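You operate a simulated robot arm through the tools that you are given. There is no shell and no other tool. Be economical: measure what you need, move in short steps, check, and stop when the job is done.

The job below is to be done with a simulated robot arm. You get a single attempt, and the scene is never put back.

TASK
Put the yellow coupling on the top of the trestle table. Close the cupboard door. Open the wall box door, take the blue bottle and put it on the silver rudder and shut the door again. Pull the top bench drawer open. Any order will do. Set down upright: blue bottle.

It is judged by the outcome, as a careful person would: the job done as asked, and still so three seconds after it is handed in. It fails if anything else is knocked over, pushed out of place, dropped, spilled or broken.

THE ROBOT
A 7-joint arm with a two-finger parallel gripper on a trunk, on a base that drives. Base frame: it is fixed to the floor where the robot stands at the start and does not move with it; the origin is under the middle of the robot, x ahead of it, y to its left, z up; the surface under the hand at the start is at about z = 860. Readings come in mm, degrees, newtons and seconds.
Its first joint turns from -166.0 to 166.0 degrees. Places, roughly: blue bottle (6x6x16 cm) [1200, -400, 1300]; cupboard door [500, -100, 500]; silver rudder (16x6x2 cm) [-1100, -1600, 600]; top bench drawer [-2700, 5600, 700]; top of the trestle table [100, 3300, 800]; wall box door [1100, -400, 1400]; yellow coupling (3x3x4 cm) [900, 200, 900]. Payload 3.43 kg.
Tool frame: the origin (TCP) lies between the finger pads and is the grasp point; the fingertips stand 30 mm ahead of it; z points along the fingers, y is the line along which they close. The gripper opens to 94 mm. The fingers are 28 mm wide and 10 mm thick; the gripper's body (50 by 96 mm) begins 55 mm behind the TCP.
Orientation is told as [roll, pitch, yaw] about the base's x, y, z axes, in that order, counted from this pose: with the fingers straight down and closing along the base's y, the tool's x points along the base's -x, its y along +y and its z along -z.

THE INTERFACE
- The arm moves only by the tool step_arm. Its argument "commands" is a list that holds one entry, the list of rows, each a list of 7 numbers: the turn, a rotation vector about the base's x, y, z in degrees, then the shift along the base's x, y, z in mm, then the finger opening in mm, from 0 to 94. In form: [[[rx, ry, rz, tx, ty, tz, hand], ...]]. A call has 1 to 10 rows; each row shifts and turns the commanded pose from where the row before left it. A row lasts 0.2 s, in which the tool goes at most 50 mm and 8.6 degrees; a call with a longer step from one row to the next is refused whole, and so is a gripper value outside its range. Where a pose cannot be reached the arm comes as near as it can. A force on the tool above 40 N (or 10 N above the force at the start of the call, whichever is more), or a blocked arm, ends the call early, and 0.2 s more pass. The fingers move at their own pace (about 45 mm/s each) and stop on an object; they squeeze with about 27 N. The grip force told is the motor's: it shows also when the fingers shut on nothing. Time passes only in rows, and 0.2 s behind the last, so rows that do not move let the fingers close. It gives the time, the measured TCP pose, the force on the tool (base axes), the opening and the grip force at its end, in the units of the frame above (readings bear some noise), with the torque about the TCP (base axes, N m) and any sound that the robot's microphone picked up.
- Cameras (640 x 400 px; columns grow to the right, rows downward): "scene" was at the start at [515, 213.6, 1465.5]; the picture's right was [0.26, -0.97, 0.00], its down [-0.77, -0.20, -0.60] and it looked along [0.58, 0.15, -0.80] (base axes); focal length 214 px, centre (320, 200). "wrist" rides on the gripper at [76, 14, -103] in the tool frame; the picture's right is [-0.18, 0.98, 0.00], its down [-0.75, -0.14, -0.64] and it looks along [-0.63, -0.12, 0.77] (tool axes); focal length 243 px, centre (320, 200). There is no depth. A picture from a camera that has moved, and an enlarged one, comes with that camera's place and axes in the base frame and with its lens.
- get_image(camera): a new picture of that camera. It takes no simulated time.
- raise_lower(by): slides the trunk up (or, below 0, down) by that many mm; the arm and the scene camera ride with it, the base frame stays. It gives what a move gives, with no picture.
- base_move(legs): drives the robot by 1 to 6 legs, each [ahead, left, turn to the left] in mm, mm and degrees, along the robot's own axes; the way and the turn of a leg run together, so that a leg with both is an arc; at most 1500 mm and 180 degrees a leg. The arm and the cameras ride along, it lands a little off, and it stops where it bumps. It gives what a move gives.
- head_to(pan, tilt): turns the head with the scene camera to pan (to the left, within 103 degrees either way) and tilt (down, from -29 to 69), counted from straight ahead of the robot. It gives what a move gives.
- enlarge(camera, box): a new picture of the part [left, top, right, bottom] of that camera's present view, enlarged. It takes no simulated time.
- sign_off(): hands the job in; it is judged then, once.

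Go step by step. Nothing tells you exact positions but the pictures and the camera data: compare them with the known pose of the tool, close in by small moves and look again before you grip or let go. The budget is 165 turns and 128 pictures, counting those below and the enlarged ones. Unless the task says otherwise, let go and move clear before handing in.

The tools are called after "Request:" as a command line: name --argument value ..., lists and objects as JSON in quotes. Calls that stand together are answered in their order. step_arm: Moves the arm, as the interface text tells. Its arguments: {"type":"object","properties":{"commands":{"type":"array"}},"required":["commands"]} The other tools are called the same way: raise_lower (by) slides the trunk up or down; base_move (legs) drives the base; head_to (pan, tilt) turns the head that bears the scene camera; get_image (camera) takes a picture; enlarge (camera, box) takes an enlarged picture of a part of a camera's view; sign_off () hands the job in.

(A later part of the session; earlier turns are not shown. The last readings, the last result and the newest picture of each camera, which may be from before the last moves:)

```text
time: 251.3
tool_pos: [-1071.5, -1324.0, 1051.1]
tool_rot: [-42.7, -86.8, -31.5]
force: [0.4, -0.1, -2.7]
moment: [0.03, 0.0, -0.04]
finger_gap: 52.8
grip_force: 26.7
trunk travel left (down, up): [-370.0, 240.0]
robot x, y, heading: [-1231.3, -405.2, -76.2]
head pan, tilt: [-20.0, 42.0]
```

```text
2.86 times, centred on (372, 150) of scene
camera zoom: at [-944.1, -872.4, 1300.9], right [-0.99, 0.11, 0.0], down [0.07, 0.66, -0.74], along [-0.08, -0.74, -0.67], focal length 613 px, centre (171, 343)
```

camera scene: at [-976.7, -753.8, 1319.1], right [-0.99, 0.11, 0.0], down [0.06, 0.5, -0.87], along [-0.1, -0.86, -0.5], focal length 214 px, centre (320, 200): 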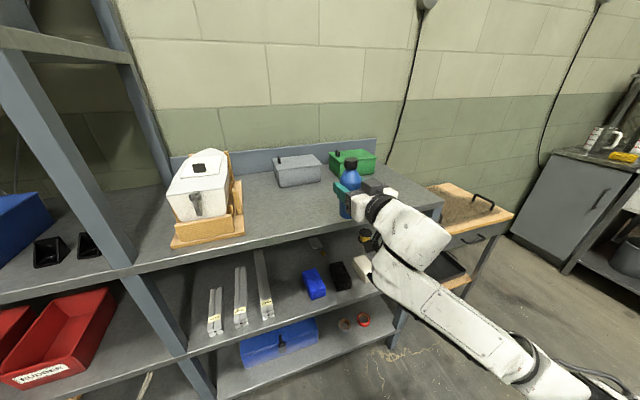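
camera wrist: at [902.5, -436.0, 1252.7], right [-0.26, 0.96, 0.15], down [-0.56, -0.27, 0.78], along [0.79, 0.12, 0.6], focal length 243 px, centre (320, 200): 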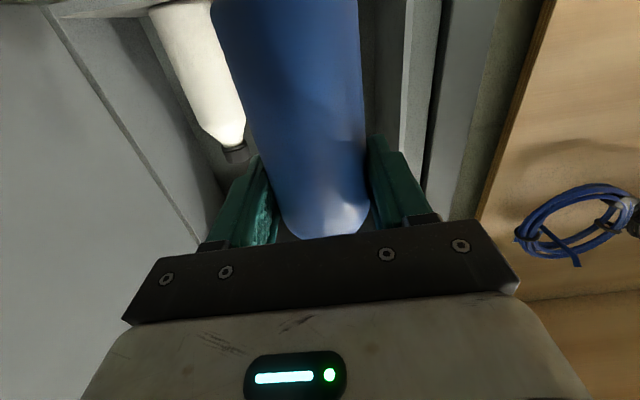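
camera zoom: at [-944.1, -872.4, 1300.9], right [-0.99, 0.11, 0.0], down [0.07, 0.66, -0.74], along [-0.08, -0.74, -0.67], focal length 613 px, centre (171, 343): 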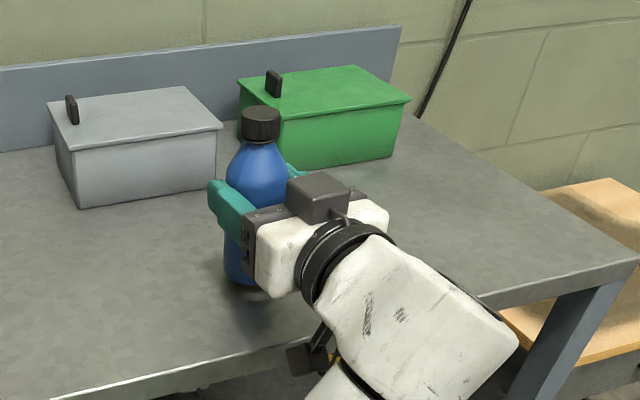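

Still a few mm above the top. Continuing down in small steps.

Request:
step_arm --commands '[[[0, 0, 0, 0, 0, -3, 45], [0, 0, 0, 0, 0, 0, 45]]]'

Request:
step_arm --commands '[[[0, 0, 0, 0, 0, -3, 45], [0, 0, 0, 0, 0, 0, 45]]]'

Request:
step_arm --commands '[[[0, 0, 0, 0, 0, -3, 45], [0, 0, 0, 0, 0, 0, 45]]]'

Request:
step_arm --commands '[[[0, 0, 0, 0, 0, -3, 45], [0, 0, 0, 0, 0, 0, 45]]]'

```text
time: 251.9
tool_pos: [-1071.7, -1323.9, 1048.3]
tool_rot: [-43.1, -86.7, -31.1]
force: [-0.4, 0.0, -1.5]
moment: [-0.01, -0.02, 0.0]
finger_gap: 52.7
grip_force: 27.1
trunk travel left (down, up): [-370.0, 240.0]
robot x, y, heading: [-1230.6, -405.4, -76.4]
head pan, tilt: [-20.0, 42.0]
```

```text
time: 252.5
tool_pos: [-1071.4, -1322.1, 1045.5]
tool_rot: [-42.9, -86.8, -31.2]
force: [0.5, -0.5, -1.8]
moment: [0.0, -0.01, 0.01]
finger_gap: 52.6
grip_force: 27.2
trunk travel left (down, up): [-370.0, 240.0]
robot x, y, heading: [-1230.0, -408.2, -76.6]
head pan, tilt: [-20.0, 42.0]
```

```text
time: 253.1
tool_pos: [-1071.7, -1322.3, 1043.0]
tool_rot: [-43.0, -86.8, -31.3]
force: [0.2, 0.2, -1.3]
moment: [0.05, -0.03, -0.02]
finger_gap: 52.8
grip_force: 27.3
trunk travel left (down, up): [-370.0, 240.0]
robot x, y, heading: [-1230.3, -405.7, -76.3]
head pan, tilt: [-20.0, 42.0]
```

```text
time: 253.7
tool_pos: [-1072.2, -1322.1, 1043.1]
tool_rot: [-46.3, -86.9, -27.8]
force: [-1.4, 1.1, 13.0]
moment: [0.07, -0.18, 0.08]
finger_gap: 52.0
grip_force: 27.1
trunk travel left (down, up): [-370.0, 240.0]
robot x, y, heading: [-1231.8, -407.8, -76.1]
head pan, tilt: [-20.0, 42.0]
```

Contact at TCP z = 1043: the bottle stands on the table top. I'll open slightly, pitch the hand 16° nose-down about the bottle, and regrip.

Request:
step_arm --commands '[[[0, 0, 0, 0, 0, 1, 66], [0, 0, 0, 0, 0, 0, 66], [0, 0, 0, 0, 0, 0, 66], [4, 1.15, 0, 0, 0, 0, 66], [4, 1.15, 0, 0, 0, 0, 66], [4, 1.15, 0, 0, 0, 0, 66], [3.4, 0.95, 0, 0, 0, 0, 66], [0, 0, 0, 0, 0, 0, 66]]]'

Request:
enlarge --camera "scene" --box '[260, 80, 484, 220]'

Request:
get_image --camera "wrist"

```text
time: 255.5
tool_pos: [-1070.9, -1323.3, 1041.3]
tool_rot: [-6.7, -71.4, -67.1]
force: [-0.3, -0.4, -0.7]
moment: [0.01, -0.01, 0.01]
finger_gap: 66.0
grip_force: 0.1
trunk travel left (down, up): [-370.0, 240.0]
robot x, y, heading: [-1227.5, -404.9, -76.5]
head pan, tilt: [-20.0, 42.0]
```

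```text
2.86 times, centred on (372, 150) of scene
camera zoom: at [-944.2, -872.3, 1300.8], right [-0.99, 0.11, 0.0], down [0.07, 0.67, -0.74], along [-0.08, -0.74, -0.67], focal length 613 px, centre (171, 343)
```

zoom: 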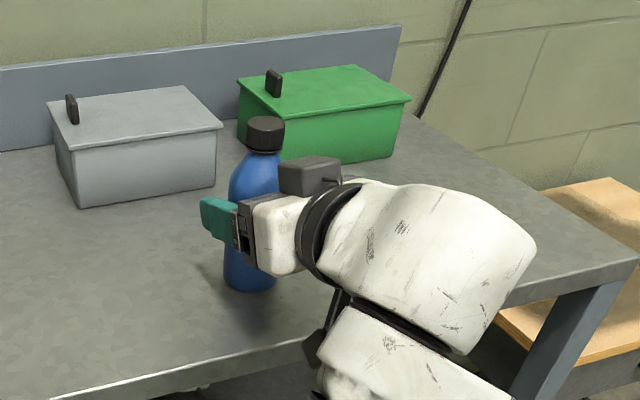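

```text
31 pictures are left
camera wrist: at [-1092.6, -1202.2, 1001.3], right [0.96, 0.22, 0.14], down [-0.21, 0.33, 0.92], along [0.16, -0.92, 0.36], focal length 243 px, centre (320, 200)
```

wrist: 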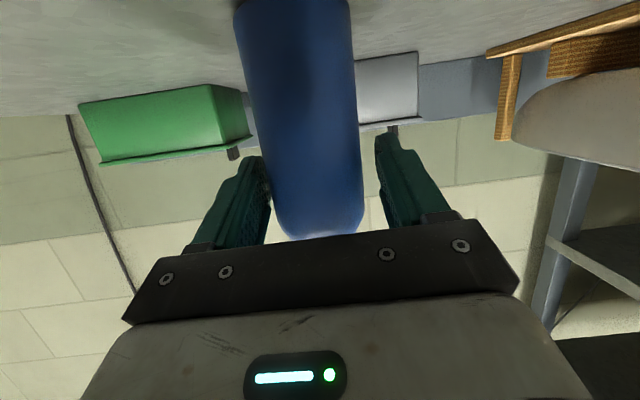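

The bottle stands by itself with the hand now 18° nose-down. I'll regrip and lift.

Request:
step_arm --commands '[[[0, 0, 0, 0, 0, 0, 45], [0, 0, 0, 0, 0, 0, 45], [0, 0, 0, 0, 0, 0, 45], [0, 0, 0, 0, 0, 0, 45], [0, 0, 0, 0, 0, 10, 45], [0, 0, 0, 0, 0, 30, 45], [0, 0, 0, 0, 0, 0, 45]]]'

Request:
get_image --camera "wrist"

```text
time: 257.1
tool_pos: [-1070.6, -1323.2, 1080.3]
tool_rot: [-6.8, -71.4, -67.3]
force: [-0.2, 0.9, -2.3]
moment: [0.05, 0.03, -0.02]
finger_gap: 53.6
grip_force: 26.7
trunk travel left (down, up): [-370.0, 240.0]
robot x, y, heading: [-1229.1, -403.5, -76.1]
head pan, tilt: [-20.0, 42.0]
```

```text
30 pictures are left
camera wrist: at [-1092.8, -1201.2, 1040.4], right [0.96, 0.22, 0.14], down [-0.21, 0.33, 0.92], along [0.16, -0.92, 0.36], focal length 243 px, centre (320, 200)
```

wrist: 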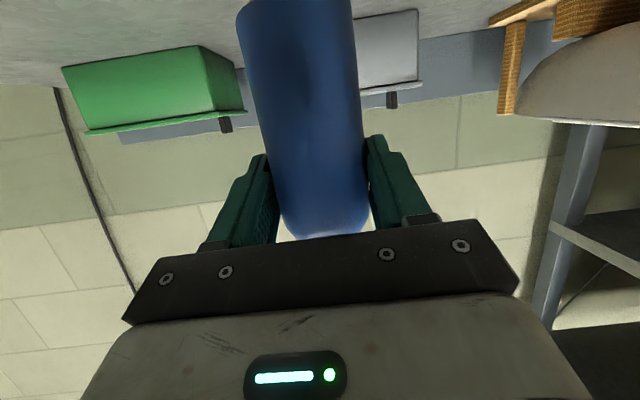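

Held firmly. I'll back out, lower to travel height, and re-measure the rudder.

Request:
base_move --legs '[[-260, 0, 0]]'

Request:
raise_lower --by -325

Request:
head_to --pan -10 --tilt 25

Request:
get_image --camera "scene"

```text
time: 259.0
tool_pos: [-1134.8, -1059.9, 1080.2]
tool_rot: [-6.8, -71.4, -67.1]
force: [0.1, 0.3, -2.2]
moment: [-0.01, -0.02, -0.04]
finger_gap: 53.3
grip_force: 27.3
trunk travel left (down, up): [-370.0, 240.0]
robot x, y, heading: [-1292.8, -142.1, -76.5]
head pan, tilt: [-20.0, 42.0]
```

```text
time: 262.2
tool_pos: [-1135.3, -1060.3, 754.8]
tool_rot: [-6.7, -71.6, -67.0]
force: [0.4, 0.6, -1.3]
moment: [0.02, 0.01, -0.04]
finger_gap: 53.4
grip_force: 27.6
trunk travel left (down, up): [-45.0, 565.0]
robot x, y, heading: [-1294.8, -142.4, -76.4]
head pan, tilt: [-20.0, 42.0]
```

```text
time: 263.0
tool_pos: [-1134.9, -1059.5, 755.2]
tool_rot: [-6.8, -71.5, -67.1]
force: [-0.3, 0.5, -1.8]
moment: [0.02, 0.01, -0.04]
finger_gap: 53.4
grip_force: 27.0
trunk travel left (down, up): [-45.0, 565.0]
robot x, y, heading: [-1296.8, -143.5, -76.3]
head pan, tilt: [-10.0, 25.0]
```

```text
29 pictures are left
camera scene: at [-993.0, -618.7, 1002.0], right [-1.0, -0.06, 0.0], down [-0.03, 0.42, -0.91], along [0.06, -0.9, -0.42], focal length 214 px, centre (320, 200)
```

scene: 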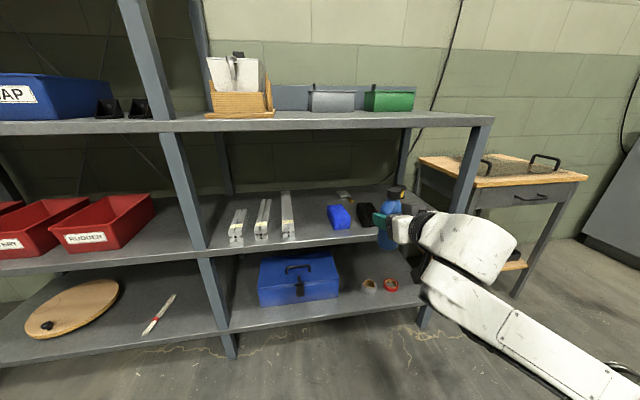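

Request:
enlarge --camera "scene" --box '[310, 170, 390, 220]'

```text
8.00 times, centred on (350, 195) of scene
camera zoom: at [-993.0, -618.7, 1002.0], right [-1.0, -0.06, 0.0], down [-0.03, 0.42, -0.91], along [0.06, -0.9, -0.42], focal length 1716 px, centre (80, 240)
```

zoom: 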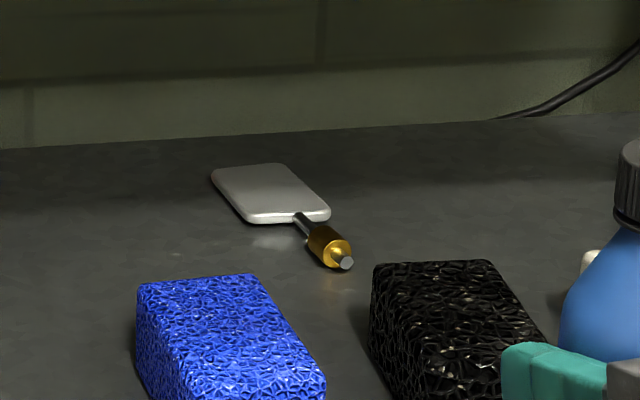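

The rudder blade's centre is about (-1044, -1554), top near z = 600, blade about 50 × 74 mm; foam tops are at ~630 and the bottle bottom is at ~660. I'll align sideways and drive in 300 mm over the foam, then check.

Request:
base_move --legs '[[0, -30, 0], [300, 0, 0]]'

Request:
head_to --pan -10 --tilt 35

Request:
get_image --camera "scene"

```text
time: 265.5
tool_pos: [-1094.2, -1353.7, 756.3]
tool_rot: [-6.9, -71.5, -67.1]
force: [0.0, 0.0, -1.5]
moment: [-0.03, -0.01, -0.02]
finger_gap: 53.4
grip_force: 27.1
trunk travel left (down, up): [-45.0, 565.0]
robot x, y, heading: [-1252.5, -438.9, -76.1]
head pan, tilt: [-10.0, 25.0]
```

```text
time: 266.2
tool_pos: [-1093.8, -1353.9, 756.6]
tool_rot: [-6.7, -71.4, -67.2]
force: [-0.5, 0.0, -1.8]
moment: [0.01, 0.01, -0.01]
finger_gap: 53.6
grip_force: 27.1
trunk travel left (down, up): [-45.0, 565.0]
robot x, y, heading: [-1253.2, -440.7, -76.3]
head pan, tilt: [-10.0, 35.0]
```

```text
27 pictures are left
camera scene: at [-951.7, -908.9, 986.4], right [-1.0, -0.06, 0.0], down [-0.04, 0.57, -0.82], along [0.05, -0.82, -0.57], focal length 214 px, centre (320, 200)
```

scene: 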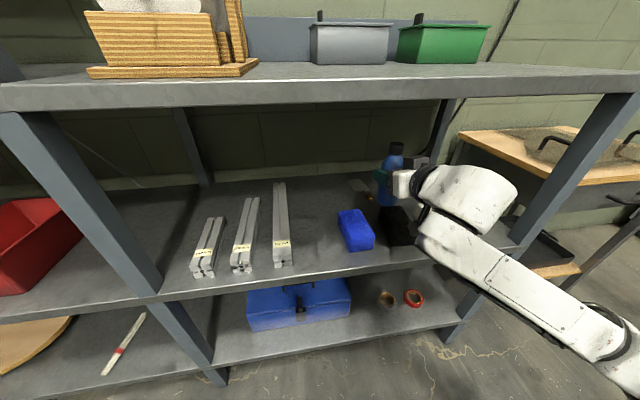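

Clear over the foam. I'll go on 190 mm to above the rudder.

Request:
base_move --legs '[[188, 0, 0]]'

Request:
enlarge --camera "scene" --box '[300, 100, 460, 200]'

```text
time: 267.7
tool_pos: [-1052.6, -1536.7, 754.4]
tool_rot: [-6.8, -71.5, -67.2]
force: [-0.4, -0.1, -2.0]
moment: [0.01, 0.02, -0.06]
finger_gap: 53.6
grip_force: 26.8
trunk travel left (down, up): [-45.0, 565.0]
robot x, y, heading: [-1208.5, -614.2, -76.6]
head pan, tilt: [-10.0, 35.0]
```

```text
4.00 times, centred on (380, 150) of scene
camera zoom: at [-908.9, -1089.7, 986.3], right [-1.0, -0.06, 0.0], down [-0.04, 0.57, -0.82], along [0.05, -0.82, -0.57], focal length 858 px, centre (80, 400)
```

zoom: 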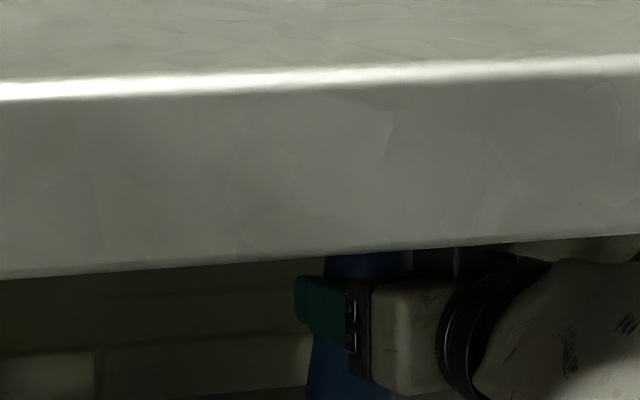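

Request:
enlarge --camera "scene" --box '[320, 150, 448, 230]'

```text
5.00 times, centred on (384, 190) of scene
camera zoom: at [-908.9, -1089.7, 986.3], right [-1.0, -0.06, 0.0], down [-0.04, 0.57, -0.82], along [0.05, -0.82, -0.57], focal length 1072 px, centre (0, 250)
```

zoom: 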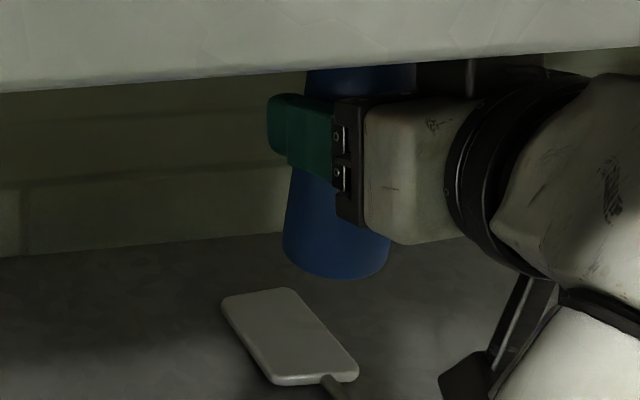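

Seen from here, the blade's centre is about 11 mm left and 13 mm further in than the bottle. I'll shift by that, lower 45 mm, and re-check.

Request:
step_arm --commands '[[[0, 0, 0, 11, -13, 0, 45], [0, 0, 0, 0, 0, -15, 45], [0, 0, 0, 0, 0, -15, 45], [0, 0, 0, 0, 0, -15, 45], [0, 0, 0, 0, 0, 0, 45]]]'

Request:
enlarge --camera "scene" --box '[320, 160, 448, 240]'

```text
time: 268.9
tool_pos: [-1039.8, -1547.9, 709.9]
tool_rot: [-6.7, -71.4, -67.2]
force: [-0.2, 0.2, -2.3]
moment: [0.03, 0.0, -0.03]
finger_gap: 53.5
grip_force: 26.8
trunk travel left (down, up): [-45.0, 565.0]
robot x, y, heading: [-1212.0, -615.9, -76.5]
head pan, tilt: [-10.0, 35.0]
```

```text
5.00 times, centred on (384, 200) of scene
camera zoom: at [-908.9, -1089.7, 986.3], right [-1.0, -0.06, 0.0], down [-0.04, 0.57, -0.82], along [0.05, -0.82, -0.57], focal length 1072 px, centre (0, 200)
```

zoom: 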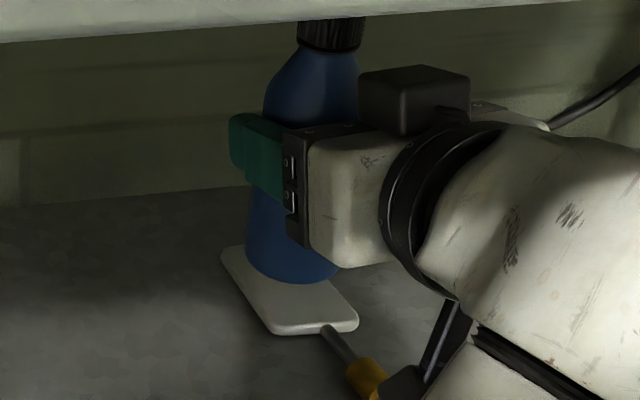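

The bottle is right over the blade. I'll lower another 18 mm and refine.

Request:
step_arm --commands '[[[0, 0, 0, 4, -4, -6, 45], [0, 0, 0, 0, 0, -6, 45], [0, 0, 0, 0, 0, -6, 45], [0, 0, 0, 0, 0, 0, 45]]]'

Request:
enlarge --camera "scene" --box '[344, 190, 408, 230]'

```text
time: 269.9
tool_pos: [-1035.6, -1553.0, 693.6]
tool_rot: [-6.8, -71.5, -67.2]
force: [-0.7, 0.3, -1.4]
moment: [0.05, 0.04, -0.02]
finger_gap: 53.4
grip_force: 27.5
trunk travel left (down, up): [-45.0, 565.0]
robot x, y, heading: [-1209.6, -613.9, -76.6]
head pan, tilt: [-10.0, 35.0]
```

```text
10.00 times, centred on (376, 210) of scene
camera zoom: at [-908.9, -1089.7, 986.3], right [-1.0, -0.06, 0.0], down [-0.04, 0.57, -0.82], along [0.05, -0.82, -0.57], focal length 2145 px, centre (-240, 100)
```

zoom: 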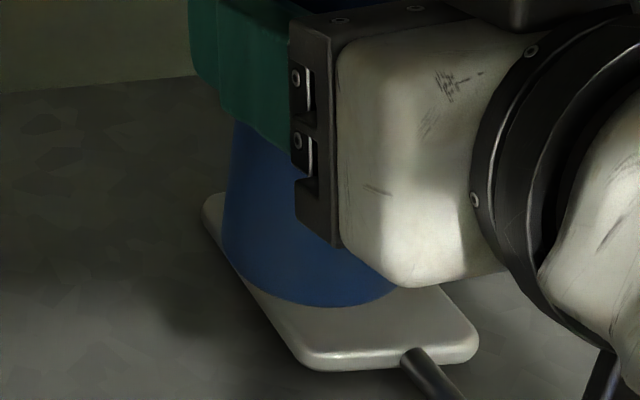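

Nearly centred; I'll shift 5 mm back to the right and lower by feel.

Request:
step_arm --commands '[[[0, 0, 0, -5, 0, 0, 45], [0, 0, 0, 0, 0, -3, 45], [0, 0, 0, 0, 0, 0, 45]]]'

Request:
step_arm --commands '[[[0, 0, 0, 0, 0, -3, 45], [0, 0, 0, 0, 0, 0, 45]]]'

Request:
enlarge --camera "scene" --box '[344, 190, 408, 230]'

```text
time: 270.7
tool_pos: [-1041.2, -1552.0, 688.8]
tool_rot: [-6.9, -71.4, -67.2]
force: [-0.3, -0.2, -3.1]
moment: [0.05, 0.06, 0.02]
finger_gap: 53.5
grip_force: 27.1
trunk travel left (down, up): [-45.0, 565.0]
robot x, y, heading: [-1208.3, -615.7, -76.5]
head pan, tilt: [-10.0, 35.0]
```

```text
time: 271.3
tool_pos: [-1041.5, -1552.4, 687.5]
tool_rot: [-6.8, -71.5, -67.2]
force: [0.4, -0.7, -1.7]
moment: [-0.02, 0.01, 0.0]
finger_gap: 53.3
grip_force: 27.3
trunk travel left (down, up): [-45.0, 565.0]
robot x, y, heading: [-1208.1, -621.0, -76.4]
head pan, tilt: [-10.0, 35.0]
```

```text
10.00 times, centred on (376, 210) of scene
camera zoom: at [-908.9, -1089.7, 986.3], right [-1.0, -0.06, 0.0], down [-0.04, 0.57, -0.82], along [0.05, -0.82, -0.57], focal length 2145 px, centre (-240, 100)
```

zoom: 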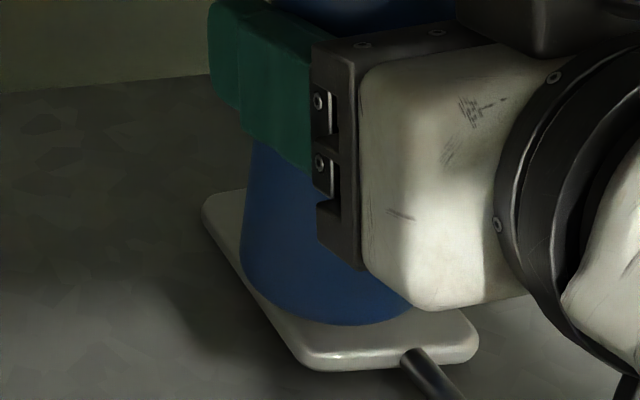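

Request:
step_arm --commands '[[[0, 0, 0, 0, 0, -2, 45], [0, 0, 0, 0, 0, 0, 45]]]'

Request:
step_arm --commands '[[[0, 0, 0, 0, 0, -2, 45], [0, 0, 0, 0, 0, 0, 45]]]'

Request:
step_arm --commands '[[[0, 0, 0, 0, 0, -2, 45], [0, 0, 0, 0, 0, 0, 45]]]'

```text
time: 271.9
tool_pos: [-1041.6, -1551.9, 684.4]
tool_rot: [-6.8, -71.4, -67.1]
force: [-0.4, 0.5, -1.7]
moment: [0.01, 0.05, -0.03]
finger_gap: 53.4
grip_force: 26.6
trunk travel left (down, up): [-45.0, 565.0]
robot x, y, heading: [-1212.8, -616.7, -76.4]
head pan, tilt: [-10.0, 35.0]
```

```text
time: 272.5
tool_pos: [-1042.7, -1551.3, 682.9]
tool_rot: [-6.8, -71.5, -67.2]
force: [-1.2, 0.1, -2.4]
moment: [0.02, 0.0, 0.0]
finger_gap: 53.0
grip_force: 26.9
trunk travel left (down, up): [-45.0, 565.0]
robot x, y, heading: [-1212.4, -616.7, -76.5]
head pan, tilt: [-10.0, 35.0]
```

```text
time: 273.1
tool_pos: [-1042.2, -1551.3, 681.3]
tool_rot: [-6.7, -71.5, -67.2]
force: [0.0, 0.6, -2.0]
moment: [0.01, -0.02, -0.01]
finger_gap: 53.1
grip_force: 26.5
trunk travel left (down, up): [-45.0, 565.0]
robot x, y, heading: [-1211.1, -622.6, -76.4]
head pan, tilt: [-10.0, 35.0]
```

Request:
step_arm --commands '[[[0, 0, 0, 0, 0, -2, 45], [0, 0, 0, 0, 0, 0, 45]]]'

Request:
step_arm --commands '[[[0, 0, 0, 0, 0, -2, 45], [0, 0, 0, 0, 0, 0, 45]]]'

Request:
enlarge --camera "scene" --box '[344, 190, 408, 230]'

```text
time: 273.7
tool_pos: [-1041.8, -1551.6, 678.6]
tool_rot: [-6.8, -71.5, -67.2]
force: [-0.5, 0.0, -2.4]
moment: [0.0, 0.02, -0.01]
finger_gap: 53.2
grip_force: 27.4
trunk travel left (down, up): [-45.0, 565.0]
robot x, y, heading: [-1208.7, -617.8, -76.4]
head pan, tilt: [-10.0, 35.0]
```

```text
time: 274.3
tool_pos: [-1041.9, -1551.4, 676.8]
tool_rot: [-6.8, -71.6, -67.1]
force: [-0.2, -0.6, -1.3]
moment: [0.03, 0.02, -0.04]
finger_gap: 53.5
grip_force: 27.5
trunk travel left (down, up): [-45.0, 565.0]
robot x, y, heading: [-1209.8, -617.8, -76.2]
head pan, tilt: [-10.0, 35.0]
```

```text
10.00 times, centred on (376, 210) of scene
camera zoom: at [-909.0, -1089.0, 986.8], right [-1.0, -0.06, 0.0], down [-0.04, 0.57, -0.82], along [0.05, -0.82, -0.57], focal length 2145 px, centre (-240, 100)
```

zoom: 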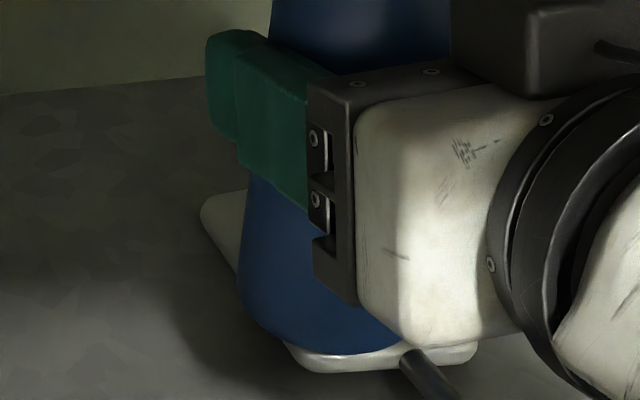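

The blade is a bit lower than I assumed, so the bottle now sits ~9 mm near of centre. I'll shift 9 mm further in and keep lowering.

Request:
step_arm --commands '[[[0, 0, 0, 1, -9, 0, 45], [0, 0, 0, 0, 0, -2, 45], [0, 0, 0, 0, 0, 0, 45]]]'

Request:
step_arm --commands '[[[0, 0, 0, 0, 0, -2, 45], [0, 0, 0, 0, 0, 0, 45]]]'

Request:
step_arm --commands '[[[0, 0, 0, 0, 0, -2, 45], [0, 0, 0, 0, 0, 0, 45]]]'

Request:
enlarge --camera "scene" --box '[344, 190, 408, 230]'

```text
time: 275.1
tool_pos: [-1042.7, -1560.5, 675.4]
tool_rot: [-6.7, -71.4, -67.2]
force: [0.1, 1.1, -2.4]
moment: [-0.03, 0.03, 0.01]
finger_gap: 53.4
grip_force: 26.8
trunk travel left (down, up): [-45.0, 565.0]
robot x, y, heading: [-1210.6, -613.9, -76.4]
head pan, tilt: [-10.0, 35.0]
```

```text
time: 275.7
tool_pos: [-1041.8, -1559.9, 673.4]
tool_rot: [-6.8, -71.5, -67.1]
force: [0.1, -0.6, -2.0]
moment: [-0.01, 0.01, 0.05]
finger_gap: 53.4
grip_force: 27.1
trunk travel left (down, up): [-45.0, 565.0]
robot x, y, heading: [-1208.9, -614.7, -76.1]
head pan, tilt: [-10.0, 35.0]
```

```text
time: 276.3
tool_pos: [-1041.1, -1559.7, 673.2]
tool_rot: [-6.9, -71.6, -67.0]
force: [0.1, -0.3, 2.4]
moment: [-0.02, 0.05, 0.02]
finger_gap: 53.5
grip_force: 26.6
trunk travel left (down, up): [-45.0, 565.0]
robot x, y, heading: [-1212.2, -617.8, -76.4]
head pan, tilt: [-10.0, 35.0]
```

```text
10.00 times, centred on (376, 210) of scene
camera zoom: at [-909.1, -1088.7, 987.1], right [-1.0, -0.06, 0.0], down [-0.04, 0.57, -0.82], along [0.05, -0.82, -0.57], focal length 2145 px, centre (-240, 100)
```

zoom: 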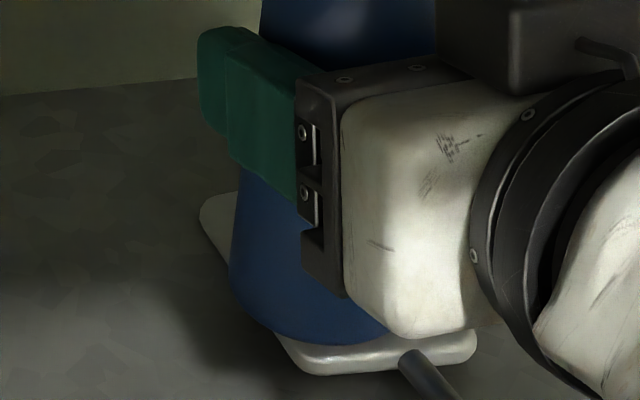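

Contact, with the bottle's base centred within ~4 mm on the blade. I'll open gently and look.

Request:
step_arm --commands '[[[0, 0, 0, 0, 0, 0.5, 57], [0, 0, 0, 0, 0, 0, 60], [0, 0, 0, 0, 0, 0, 64], [0, 0, 0, 0, 0, 0, 70], [0, 0, 0, 0, 0, 0, 70], [0, 0, 0, 0, 0, 0, 70]]]'

Request:
enlarge --camera "scene" --box '[330, 160, 426, 220]'

Request:
get_image --camera "wrist"

```text
time: 277.7
tool_pos: [-1040.5, -1561.6, 672.1]
tool_rot: [-6.8, -71.4, -67.1]
force: [-1.1, -0.1, -0.4]
moment: [-0.01, -0.03, 0.02]
finger_gap: 70.0
grip_force: 0.1
trunk travel left (down, up): [-45.0, 565.0]
robot x, y, heading: [-1208.1, -618.3, -76.4]
head pan, tilt: [-10.0, 35.0]
```

```text
6.67 times, centred on (378, 190) of scene
camera zoom: at [-909.0, -1088.9, 986.8], right [-1.0, -0.06, 0.0], down [-0.04, 0.57, -0.82], along [0.05, -0.82, -0.57], focal length 1430 px, centre (-67, 267)
```

zoom: 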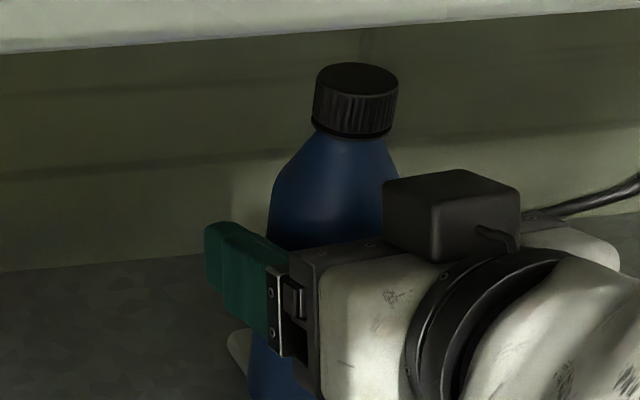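

```text
18 pictures are left
camera wrist: at [-1062.3, -1439.1, 631.6], right [0.96, 0.22, 0.14], down [-0.21, 0.33, 0.92], along [0.16, -0.92, 0.36], focal length 243 px, centre (320, 200)
```

wrist: 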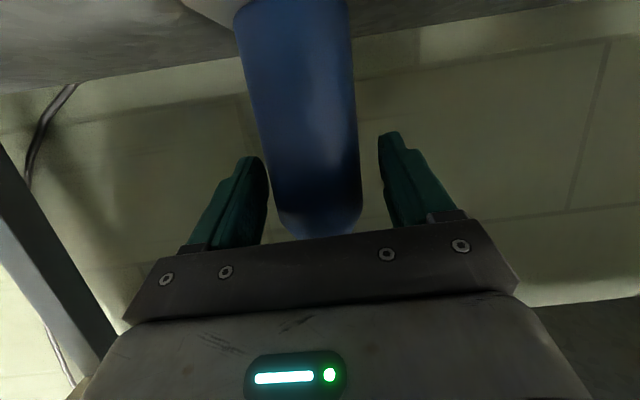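

The bottle stands free on the blade. I'll withdraw straight back along the tool axis, then back the base out.

Request:
step_arm --commands '[[[0, 0, 0, -3, 10, 3.5, 82], [0, 0, 0, -5, 18, 6.3, 82], [0, 0, 0, -7, 25, 8.8, 82], [0, 0, 0, -8, 27, 9.5, 82], [0, 0, 0, -8, 27, 12, 82], [0, 0, 0, -8, 27, 15, 82], [0, 0, 0, 0, 0, 15, 82], [0, 0, 0, 0, 0, 0, 82]]]'

Request:
enlarge --camera "scene" --box '[320, 150, 448, 230]'

```text
time: 279.5
tool_pos: [-1079.9, -1425.7, 742.3]
tool_rot: [-6.8, -71.5, -67.2]
force: [-0.2, 0.8, -0.3]
moment: [0.0, 0.02, 0.0]
finger_gap: 82.0
grip_force: 0.1
trunk travel left (down, up): [-45.0, 565.0]
robot x, y, heading: [-1207.9, -616.7, -76.5]
head pan, tilt: [-10.0, 35.0]
```

```text
5.00 times, centred on (384, 190) of scene
camera zoom: at [-908.9, -1089.6, 986.4], right [-1.0, -0.06, 0.0], down [-0.04, 0.57, -0.82], along [0.05, -0.82, -0.57], focal length 1072 px, centre (0, 250)
```

zoom: 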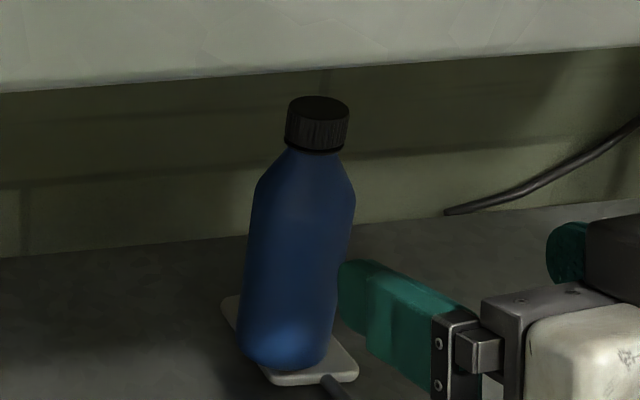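

The bottle stands upright on the rudder. Next I'll back out, raise the trunk, and return to shut the wall box.

Request:
base_move --legs '[[-450, 0, 0]]'

Request:
raise_lower --by 400

Request:
raise_lower --by 165

Request:
base_move --legs '[[0, 0, 81.5], [1100, -374, 0]]'

Request:
head_to --pan -5 --tilt 25

Request:
get_image --camera "scene"

```text
time: 282.2
tool_pos: [-1181.2, -984.3, 741.3]
tool_rot: [-6.9, -71.5, -66.6]
force: [-0.5, 1.3, -0.8]
moment: [-0.01, -0.02, 0.02]
finger_gap: 82.1
grip_force: 0.1
trunk travel left (down, up): [-45.0, 565.0]
robot x, y, heading: [-1319.3, -174.7, -76.3]
head pan, tilt: [-10.0, 35.0]
```

```text
time: 286.1
tool_pos: [-1182.5, -984.2, 1141.4]
tool_rot: [-6.7, -71.5, -66.8]
force: [-0.8, -0.1, -0.5]
moment: [0.02, 0.02, 0.0]
finger_gap: 82.3
grip_force: 0.0
trunk travel left (down, up): [-445.0, 165.0]
robot x, y, heading: [-1319.5, -175.2, -76.1]
head pan, tilt: [-10.0, 35.0]
```

```text
time: 287.9
tool_pos: [-1181.6, -984.5, 1305.3]
tool_rot: [-6.8, -71.5, -66.6]
force: [0.7, -0.8, 0.0]
moment: [0.04, -0.02, -0.01]
finger_gap: 82.1
grip_force: 0.0
trunk travel left (down, up): [-610.0, 0.0]
robot x, y, heading: [-1318.2, -178.4, -75.6]
head pan, tilt: [-10.0, 35.0]
```

```text
time: 297.4
tool_pos: [640.7, -404.7, 1306.7]
tool_rot: [-6.8, -71.5, 15.1]
force: [-0.7, -0.4, 0.5]
moment: [0.02, 0.02, 0.03]
finger_gap: 81.7
grip_force: 0.0
trunk travel left (down, up): [-610.0, 0.0]
robot x, y, heading: [-175.0, -421.4, 6.0]
head pan, tilt: [-10.0, 35.0]
```

```text
time: 298.1
tool_pos: [640.4, -405.0, 1307.2]
tool_rot: [-6.9, -71.5, 15.1]
force: [0.3, -0.4, -0.3]
moment: [-0.03, 0.03, 0.01]
finger_gap: 81.9
grip_force: 0.0
trunk travel left (down, up): [-610.0, 0.0]
robot x, y, heading: [-176.9, -425.7, 6.0]
head pan, tilt: [-5.0, 25.0]
```

```text
16 pictures are left
camera scene: at [335.8, -185.0, 1567.1], right [0.02, -1.0, 0.0], down [-0.42, -0.01, -0.91], along [0.91, 0.01, -0.42], focal length 214 px, centre (320, 200)
```

scene: 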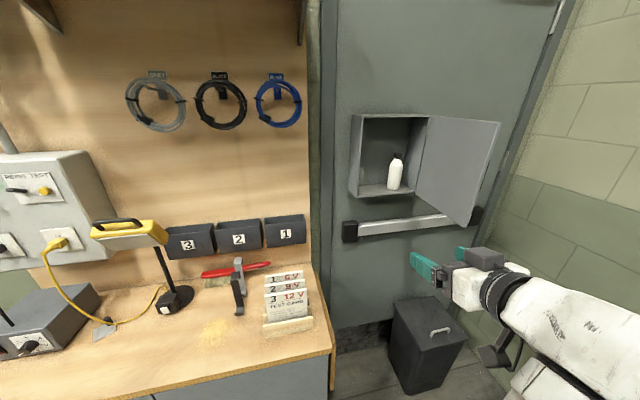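

The door stands about 86° open with its edge near (885, -608); I'll make a fist, bring it to the right-hand (outer) side of the door, beyond the handle.

Request:
step_arm --commands '[[[0, 0, 0, 0, -35, 0, 0], [0, 0, 0, 0, -35, 0, 0], [0, 0, 0, 0, -35, 0, 0], [0, 0, 0, 0, -35, 0, 0], [0, 0, 0, 0, 0, 0, 0], [0, 0, 0, 0, 0, 0, 0]]]'

Request:
base_move --legs '[[0, -215, 0], [260, 0, 0]]'

Request:
get_image --camera "scene"

```text
time: 299.5
tool_pos: [640.6, -546.1, 1305.4]
tool_rot: [-6.9, -71.6, 15.1]
force: [0.1, 0.4, 1.0]
moment: [-0.03, -0.02, -0.01]
finger_gap: 0.0
grip_force: 26.8
trunk travel left (down, up): [-610.0, 0.0]
robot x, y, heading: [-177.2, -428.3, 6.0]
head pan, tilt: [-5.0, 25.0]
```

```text
time: 301.5
tool_pos: [667.3, -768.3, 1305.6]
tool_rot: [-6.6, -71.7, 14.2]
force: [0.3, 0.2, -0.7]
moment: [-0.01, 0.02, -0.04]
finger_gap: 0.0
grip_force: 26.9
trunk travel left (down, up): [-610.0, 0.0]
robot x, y, heading: [-149.0, -644.8, 6.0]
head pan, tilt: [-5.0, 25.0]
stopped in leg 2: the robot was blocked; the commanded pose is now the measured one
```

```text
15 pictures are left
camera scene: at [363.7, -399.9, 1567.4], right [0.01, -1.0, 0.0], down [-0.42, -0.01, -0.91], along [0.91, 0.01, -0.42], focal length 214 px, centre (320, 200)
```

scene: 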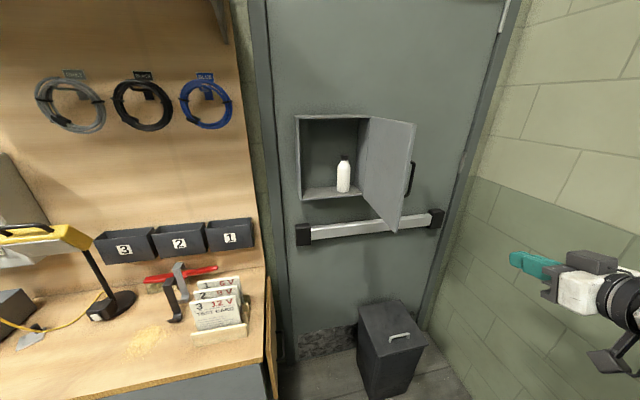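

I was blocked, perhaps the elbow against the tall shelf on my right. Let me look.

Request:
head_to --pan -70 --tilt 35

Request:
get_image --camera "scene"

```text
time: 302.9
tool_pos: [667.2, -768.6, 1306.3]
tool_rot: [-6.5, -71.7, 14.2]
force: [-0.4, 0.3, 0.8]
moment: [0.0, 0.02, -0.02]
finger_gap: 0.0
grip_force: 27.3
trunk travel left (down, up): [-610.0, 0.0]
robot x, y, heading: [-149.3, -640.9, 6.0]
head pan, tilt: [-70.0, 35.0]
```

```text
14 pictures are left
camera scene: at [309.5, -480.7, 1551.9], right [-0.9, -0.44, 0.0], down [-0.25, 0.52, -0.82], along [0.36, -0.74, -0.57], focal length 214 px, centre (320, 200)
```

scene: 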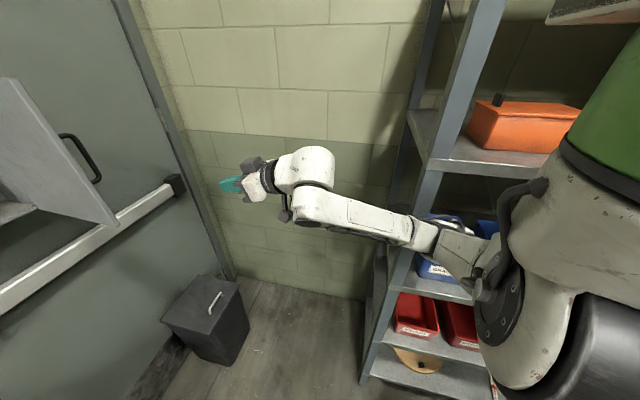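

The elbow reached the tall shelf. I'll back away left and instead approach with open fingers astride the door's edge, so the right finger can draw the door shut.

Request:
base_move --legs '[[-20, 10, 0], [0, 140, 0]]'

Request:
step_arm --commands '[[[0, 0, 0, 0, 0, 0, 92], [0, 0, 0, 0, 0, 0, 92], [0, 0, 0, 0, 0, 0, 92], [0, 0, 0, 0, 0, 0, 92], [0, 0, 0, 0, 0, 0, 92], [0, 0, 0, 0, 0, 0, 92]]]'

Request:
base_move --legs '[[180, 0, 0]]'

Request:
get_image --camera "scene"

Request:
get_image --camera "wrist"

```text
time: 304.6
tool_pos: [632.9, -619.5, 1305.7]
tool_rot: [-6.5, -71.5, 14.4]
force: [-0.7, -0.2, 0.1]
moment: [0.03, 0.01, 0.03]
finger_gap: 0.0
grip_force: 27.2
trunk travel left (down, up): [-610.0, 0.0]
robot x, y, heading: [-183.9, -492.3, 6.3]
head pan, tilt: [-70.0, 35.0]
```

```text
time: 306.0
tool_pos: [632.8, -617.4, 1304.8]
tool_rot: [-6.4, -71.5, 14.3]
force: [0.4, 0.1, -0.6]
moment: [0.01, 0.01, 0.0]
finger_gap: 92.1
grip_force: 0.1
trunk travel left (down, up): [-610.0, 0.0]
robot x, y, heading: [-184.5, -490.0, 5.9]
head pan, tilt: [-70.0, 35.0]
```

```text
time: 307.5
tool_pos: [813.1, -599.4, 1305.1]
tool_rot: [-6.5, -71.7, 14.2]
force: [0.2, -0.3, 0.2]
moment: [-0.06, -0.01, 0.01]
finger_gap: 91.8
grip_force: 0.1
trunk travel left (down, up): [-610.0, 0.0]
robot x, y, heading: [-6.3, -473.1, 5.8]
head pan, tilt: [-70.0, 35.0]
```

```text
13 pictures are left
camera scene: at [455.6, -313.9, 1551.4], right [-0.9, -0.44, 0.0], down [-0.25, 0.52, -0.82], along [0.36, -0.74, -0.57], focal length 214 px, centre (320, 200)
```

scene: 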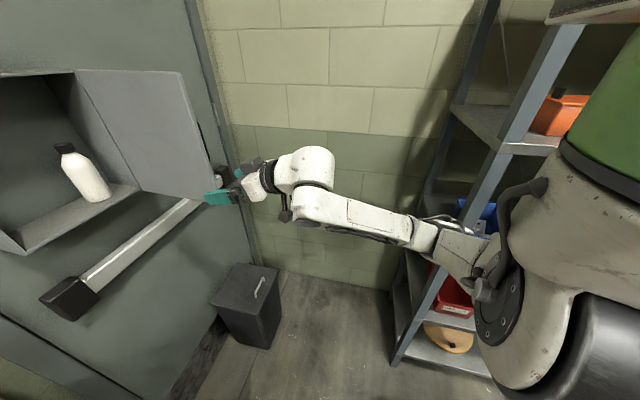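

```text
12 pictures are left
camera wrist: at [691.4, -603.2, 1265.3], right [-0.08, 0.99, 0.14], down [-0.35, -0.16, 0.92], along [0.93, 0.03, 0.36], focal length 243 px, centre (320, 200)
```

wrist: 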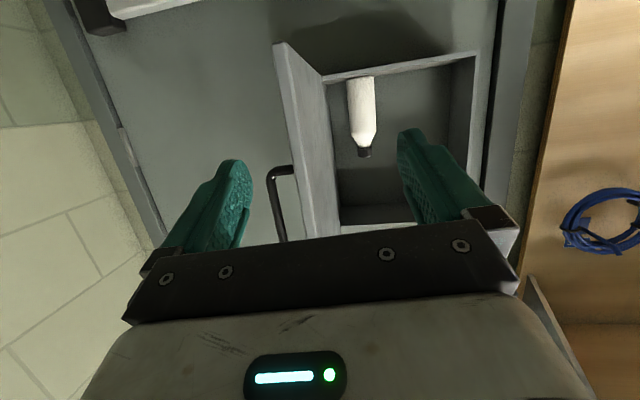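

The door's edge and handle are between the open fingers. I'll go in 75 mm and draw it left.

Request:
base_move --legs '[[75, 0, 0], [30, 130, 0]]'

Request:
get_image --camera "wrist"

```text
time: 309.4
tool_pos: [903.3, -460.4, 1306.1]
tool_rot: [-6.4, -71.5, 14.1]
force: [-1.1, 0.3, -7.6]
moment: [0.38, 0.18, 0.09]
finger_gap: 91.6
grip_force: 0.1
trunk travel left (down, up): [-610.0, 0.0]
robot x, y, heading: [83.2, -332.7, 5.7]
head pan, tilt: [-70.0, 35.0]
```

```text
11 pictures are left
camera wrist: at [781.5, -463.3, 1264.9], right [-0.08, 0.99, 0.14], down [-0.35, -0.16, 0.92], along [0.93, 0.02, 0.36], focal length 243 px, centre (320, 200)
```

wrist: 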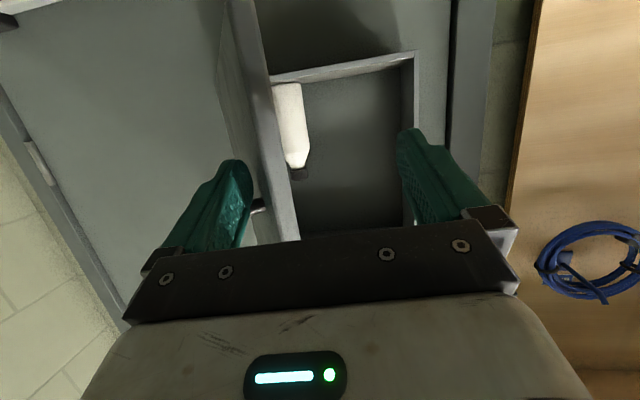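

It's closing, about 65° now. Continuing left and a little forward.

Request:
base_move --legs '[[45, 80, 0]]'

Request:
get_image --camera "wrist"

```text
time: 310.6
tool_pos: [939.3, -377.2, 1306.0]
tool_rot: [-6.6, -71.5, 14.1]
force: [0.3, -0.6, 0.6]
moment: [-0.01, 0.03, -0.02]
finger_gap: 92.1
grip_force: 0.1
trunk travel left (down, up): [-610.0, 0.0]
robot x, y, heading: [123.6, -251.9, 5.8]
head pan, tilt: [-70.0, 35.0]
```

```text
10 pictures are left
camera wrist: at [817.9, -380.5, 1265.1], right [-0.08, 0.99, 0.14], down [-0.35, -0.16, 0.92], along [0.93, 0.02, 0.36], focal length 243 px, centre (320, 200)
```

wrist: 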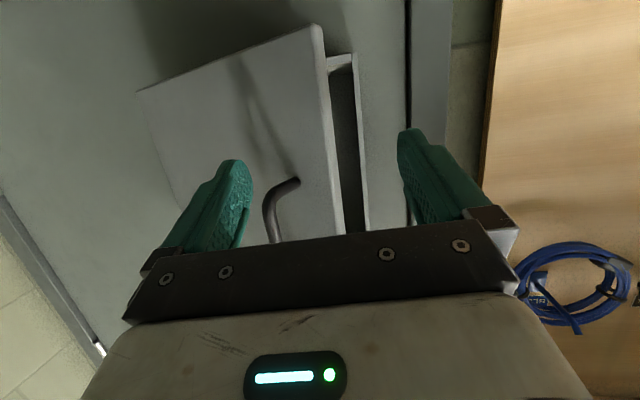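

The door swung to about 25°. I'll back off a little, make a fist, and push the face shut beside the handle.

Request:
base_move --legs '[[-70, 0, 0]]'

Request:
step_arm --commands '[[[0, 0, 0, 0, -15, -10, 0], [0, 0, 0, 0, -15, -10, 0], [0, 0, 0, 0, 0, 0, 0], [0, 0, 0, 0, 0, 0, 0], [0, 0, 0, 0, 0, 0, 0], [0, 0, 0, 0, 0, 0, 0]]]'

Request:
base_move --legs '[[140, 0, 0]]'

Request:
get_image --camera "wrist"

```text
time: 311.6
tool_pos: [867.7, -384.5, 1305.3]
tool_rot: [-6.5, -71.7, 14.2]
force: [0.0, 0.7, 0.9]
moment: [0.02, 0.02, 0.01]
finger_gap: 91.8
grip_force: 0.0
trunk travel left (down, up): [-610.0, 0.0]
robot x, y, heading: [52.9, -259.4, 5.8]
head pan, tilt: [-70.0, 35.0]
```

```text
time: 313.0
tool_pos: [866.6, -415.9, 1285.7]
tool_rot: [-6.4, -71.5, 14.1]
force: [0.2, 0.6, 0.3]
moment: [-0.02, 0.01, 0.01]
finger_gap: 0.0
grip_force: 27.1
trunk travel left (down, up): [-610.0, 0.0]
robot x, y, heading: [53.7, -257.6, 5.7]
head pan, tilt: [-70.0, 35.0]
```

```text
time: 314.3
tool_pos: [1007.5, -401.1, 1286.0]
tool_rot: [-6.5, -71.6, 14.1]
force: [0.0, 0.5, -1.0]
moment: [0.03, 0.01, 0.03]
finger_gap: 0.0
grip_force: 27.1
trunk travel left (down, up): [-610.0, 0.0]
robot x, y, heading: [192.4, -243.4, 5.6]
head pan, tilt: [-70.0, 35.0]
```

```text
9 pictures are left
camera wrist: at [886.7, -404.5, 1244.8], right [-0.08, 0.99, 0.14], down [-0.35, -0.16, 0.92], along [0.93, 0.02, 0.36], focal length 243 px, centre (320, 200)
```

wrist: 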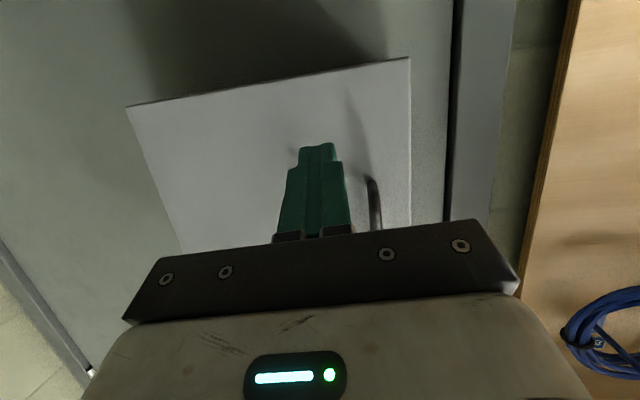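

It looks shut. I'll press with the arm until it resists, to be sure.

Request:
step_arm --commands '[[[0, 0, 0, 9, 2, 0, 0], [0, 0, 0, 9, 2, 0, 0], [0, 0, 0, 9, 2, 0, 0], [0, 0, 0, 8, 2, 0, 0], [0, 0, 0, 7, 2, 0, 0], [0, 0, 0, 7, 2, 0, 0], [0, 0, 0, 7, 2, 0, 0], [0, 0, 0, 7, 2, 0, 0], [0, 0, 0, 7, 2, 0, 0]]]'

```text
time: 316.2
tool_pos: [1068.1, -384.3, 1286.2]
tool_rot: [-6.4, -71.4, 13.9]
force: [-22.3, 1.0, 2.3]
moment: [0.02, -0.12, 0.29]
finger_gap: 0.1
grip_force: 27.1
trunk travel left (down, up): [-610.0, 0.0]
robot x, y, heading: [190.0, -243.5, 5.5]
head pan, tilt: [-70.0, 35.0]
stopped in row 9: the force on the tool passed its limit at 50 N (the readings are from after the stop); the commanded pose is now the measured one
```

Firm resistance at the closed position. I'll back away and check the door and the bench with the scene camera.

Request:
base_move --legs '[[-300, 0, 0]]'

Request:
head_to --pan 0 --tilt 30

Request:
get_image --camera "scene"

```text
time: 318.3
tool_pos: [774.8, -409.5, 1285.3]
tool_rot: [-6.3, -71.2, 14.4]
force: [-0.2, -0.2, 0.3]
moment: [0.02, 0.0, 0.03]
finger_gap: 0.0
grip_force: 27.2
trunk travel left (down, up): [-610.0, 0.0]
robot x, y, heading: [-106.2, -271.9, 6.3]
head pan, tilt: [-70.0, 35.0]
```

```text
time: 319.7
tool_pos: [775.3, -409.9, 1284.7]
tool_rot: [-6.2, -71.3, 14.4]
force: [0.9, -1.0, -0.5]
moment: [-0.01, 0.0, -0.02]
finger_gap: 0.0
grip_force: 26.6
trunk travel left (down, up): [-610.0, 0.0]
robot x, y, heading: [-105.3, -273.1, 6.0]
head pan, tilt: [0.0, 30.0]
```

```text
8 pictures are left
camera scene: at [403.4, -23.2, 1559.2], right [0.11, -0.99, 0.0], down [-0.5, -0.05, -0.87], along [0.86, 0.09, -0.5], focal length 214 px, centre (320, 200)
```

scene: 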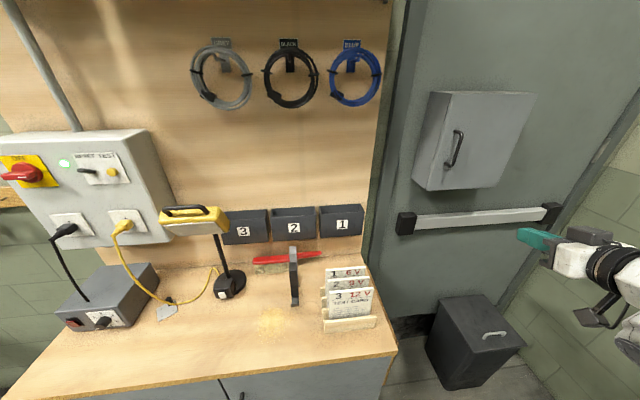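

The wall box is shut and the bench is in order. A last look at the shelves and the bottle after the elbow's touch.

Request:
base_move --legs '[[-450, 150, 0]]'

Request:
head_to --pan -95 --tilt 30

Request:
get_image --camera "scene"

```text
time: 322.5
tool_pos: [321.6, -310.2, 1283.7]
tool_rot: [-6.3, -71.3, 14.0]
force: [-0.6, -1.3, 0.0]
moment: [0.01, 0.0, -0.01]
finger_gap: 0.1
grip_force: 26.5
trunk travel left (down, up): [-610.0, 0.0]
robot x, y, heading: [-556.6, -168.7, 6.0]
head pan, tilt: [0.0, 30.0]
```

```text
time: 324.2
tool_pos: [320.9, -310.4, 1283.9]
tool_rot: [-6.3, -71.3, 14.0]
force: [0.6, 0.5, -0.5]
moment: [0.0, 0.03, 0.0]
finger_gap: 0.0
grip_force: 26.6
trunk travel left (down, up): [-610.0, 0.0]
robot x, y, heading: [-559.0, -167.8, 5.6]
head pan, tilt: [-95.0, 30.0]
```

```text
7 pictures are left
camera scene: at [-135.6, -20.5, 1559.2], right [-1.0, -0.02, 0.0], down [-0.01, 0.5, -0.87], along [0.01, -0.87, -0.5], focal length 214 px, centre (320, 200)
```

scene: 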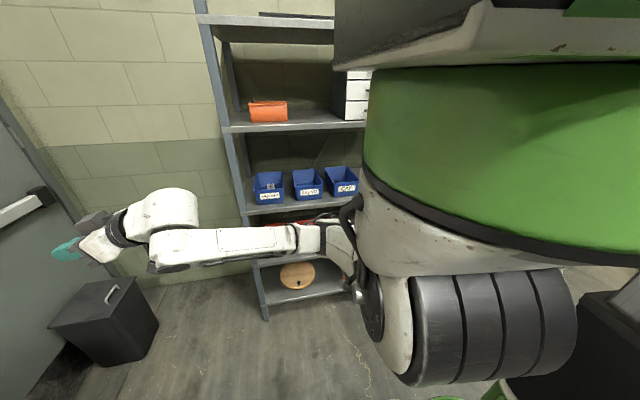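

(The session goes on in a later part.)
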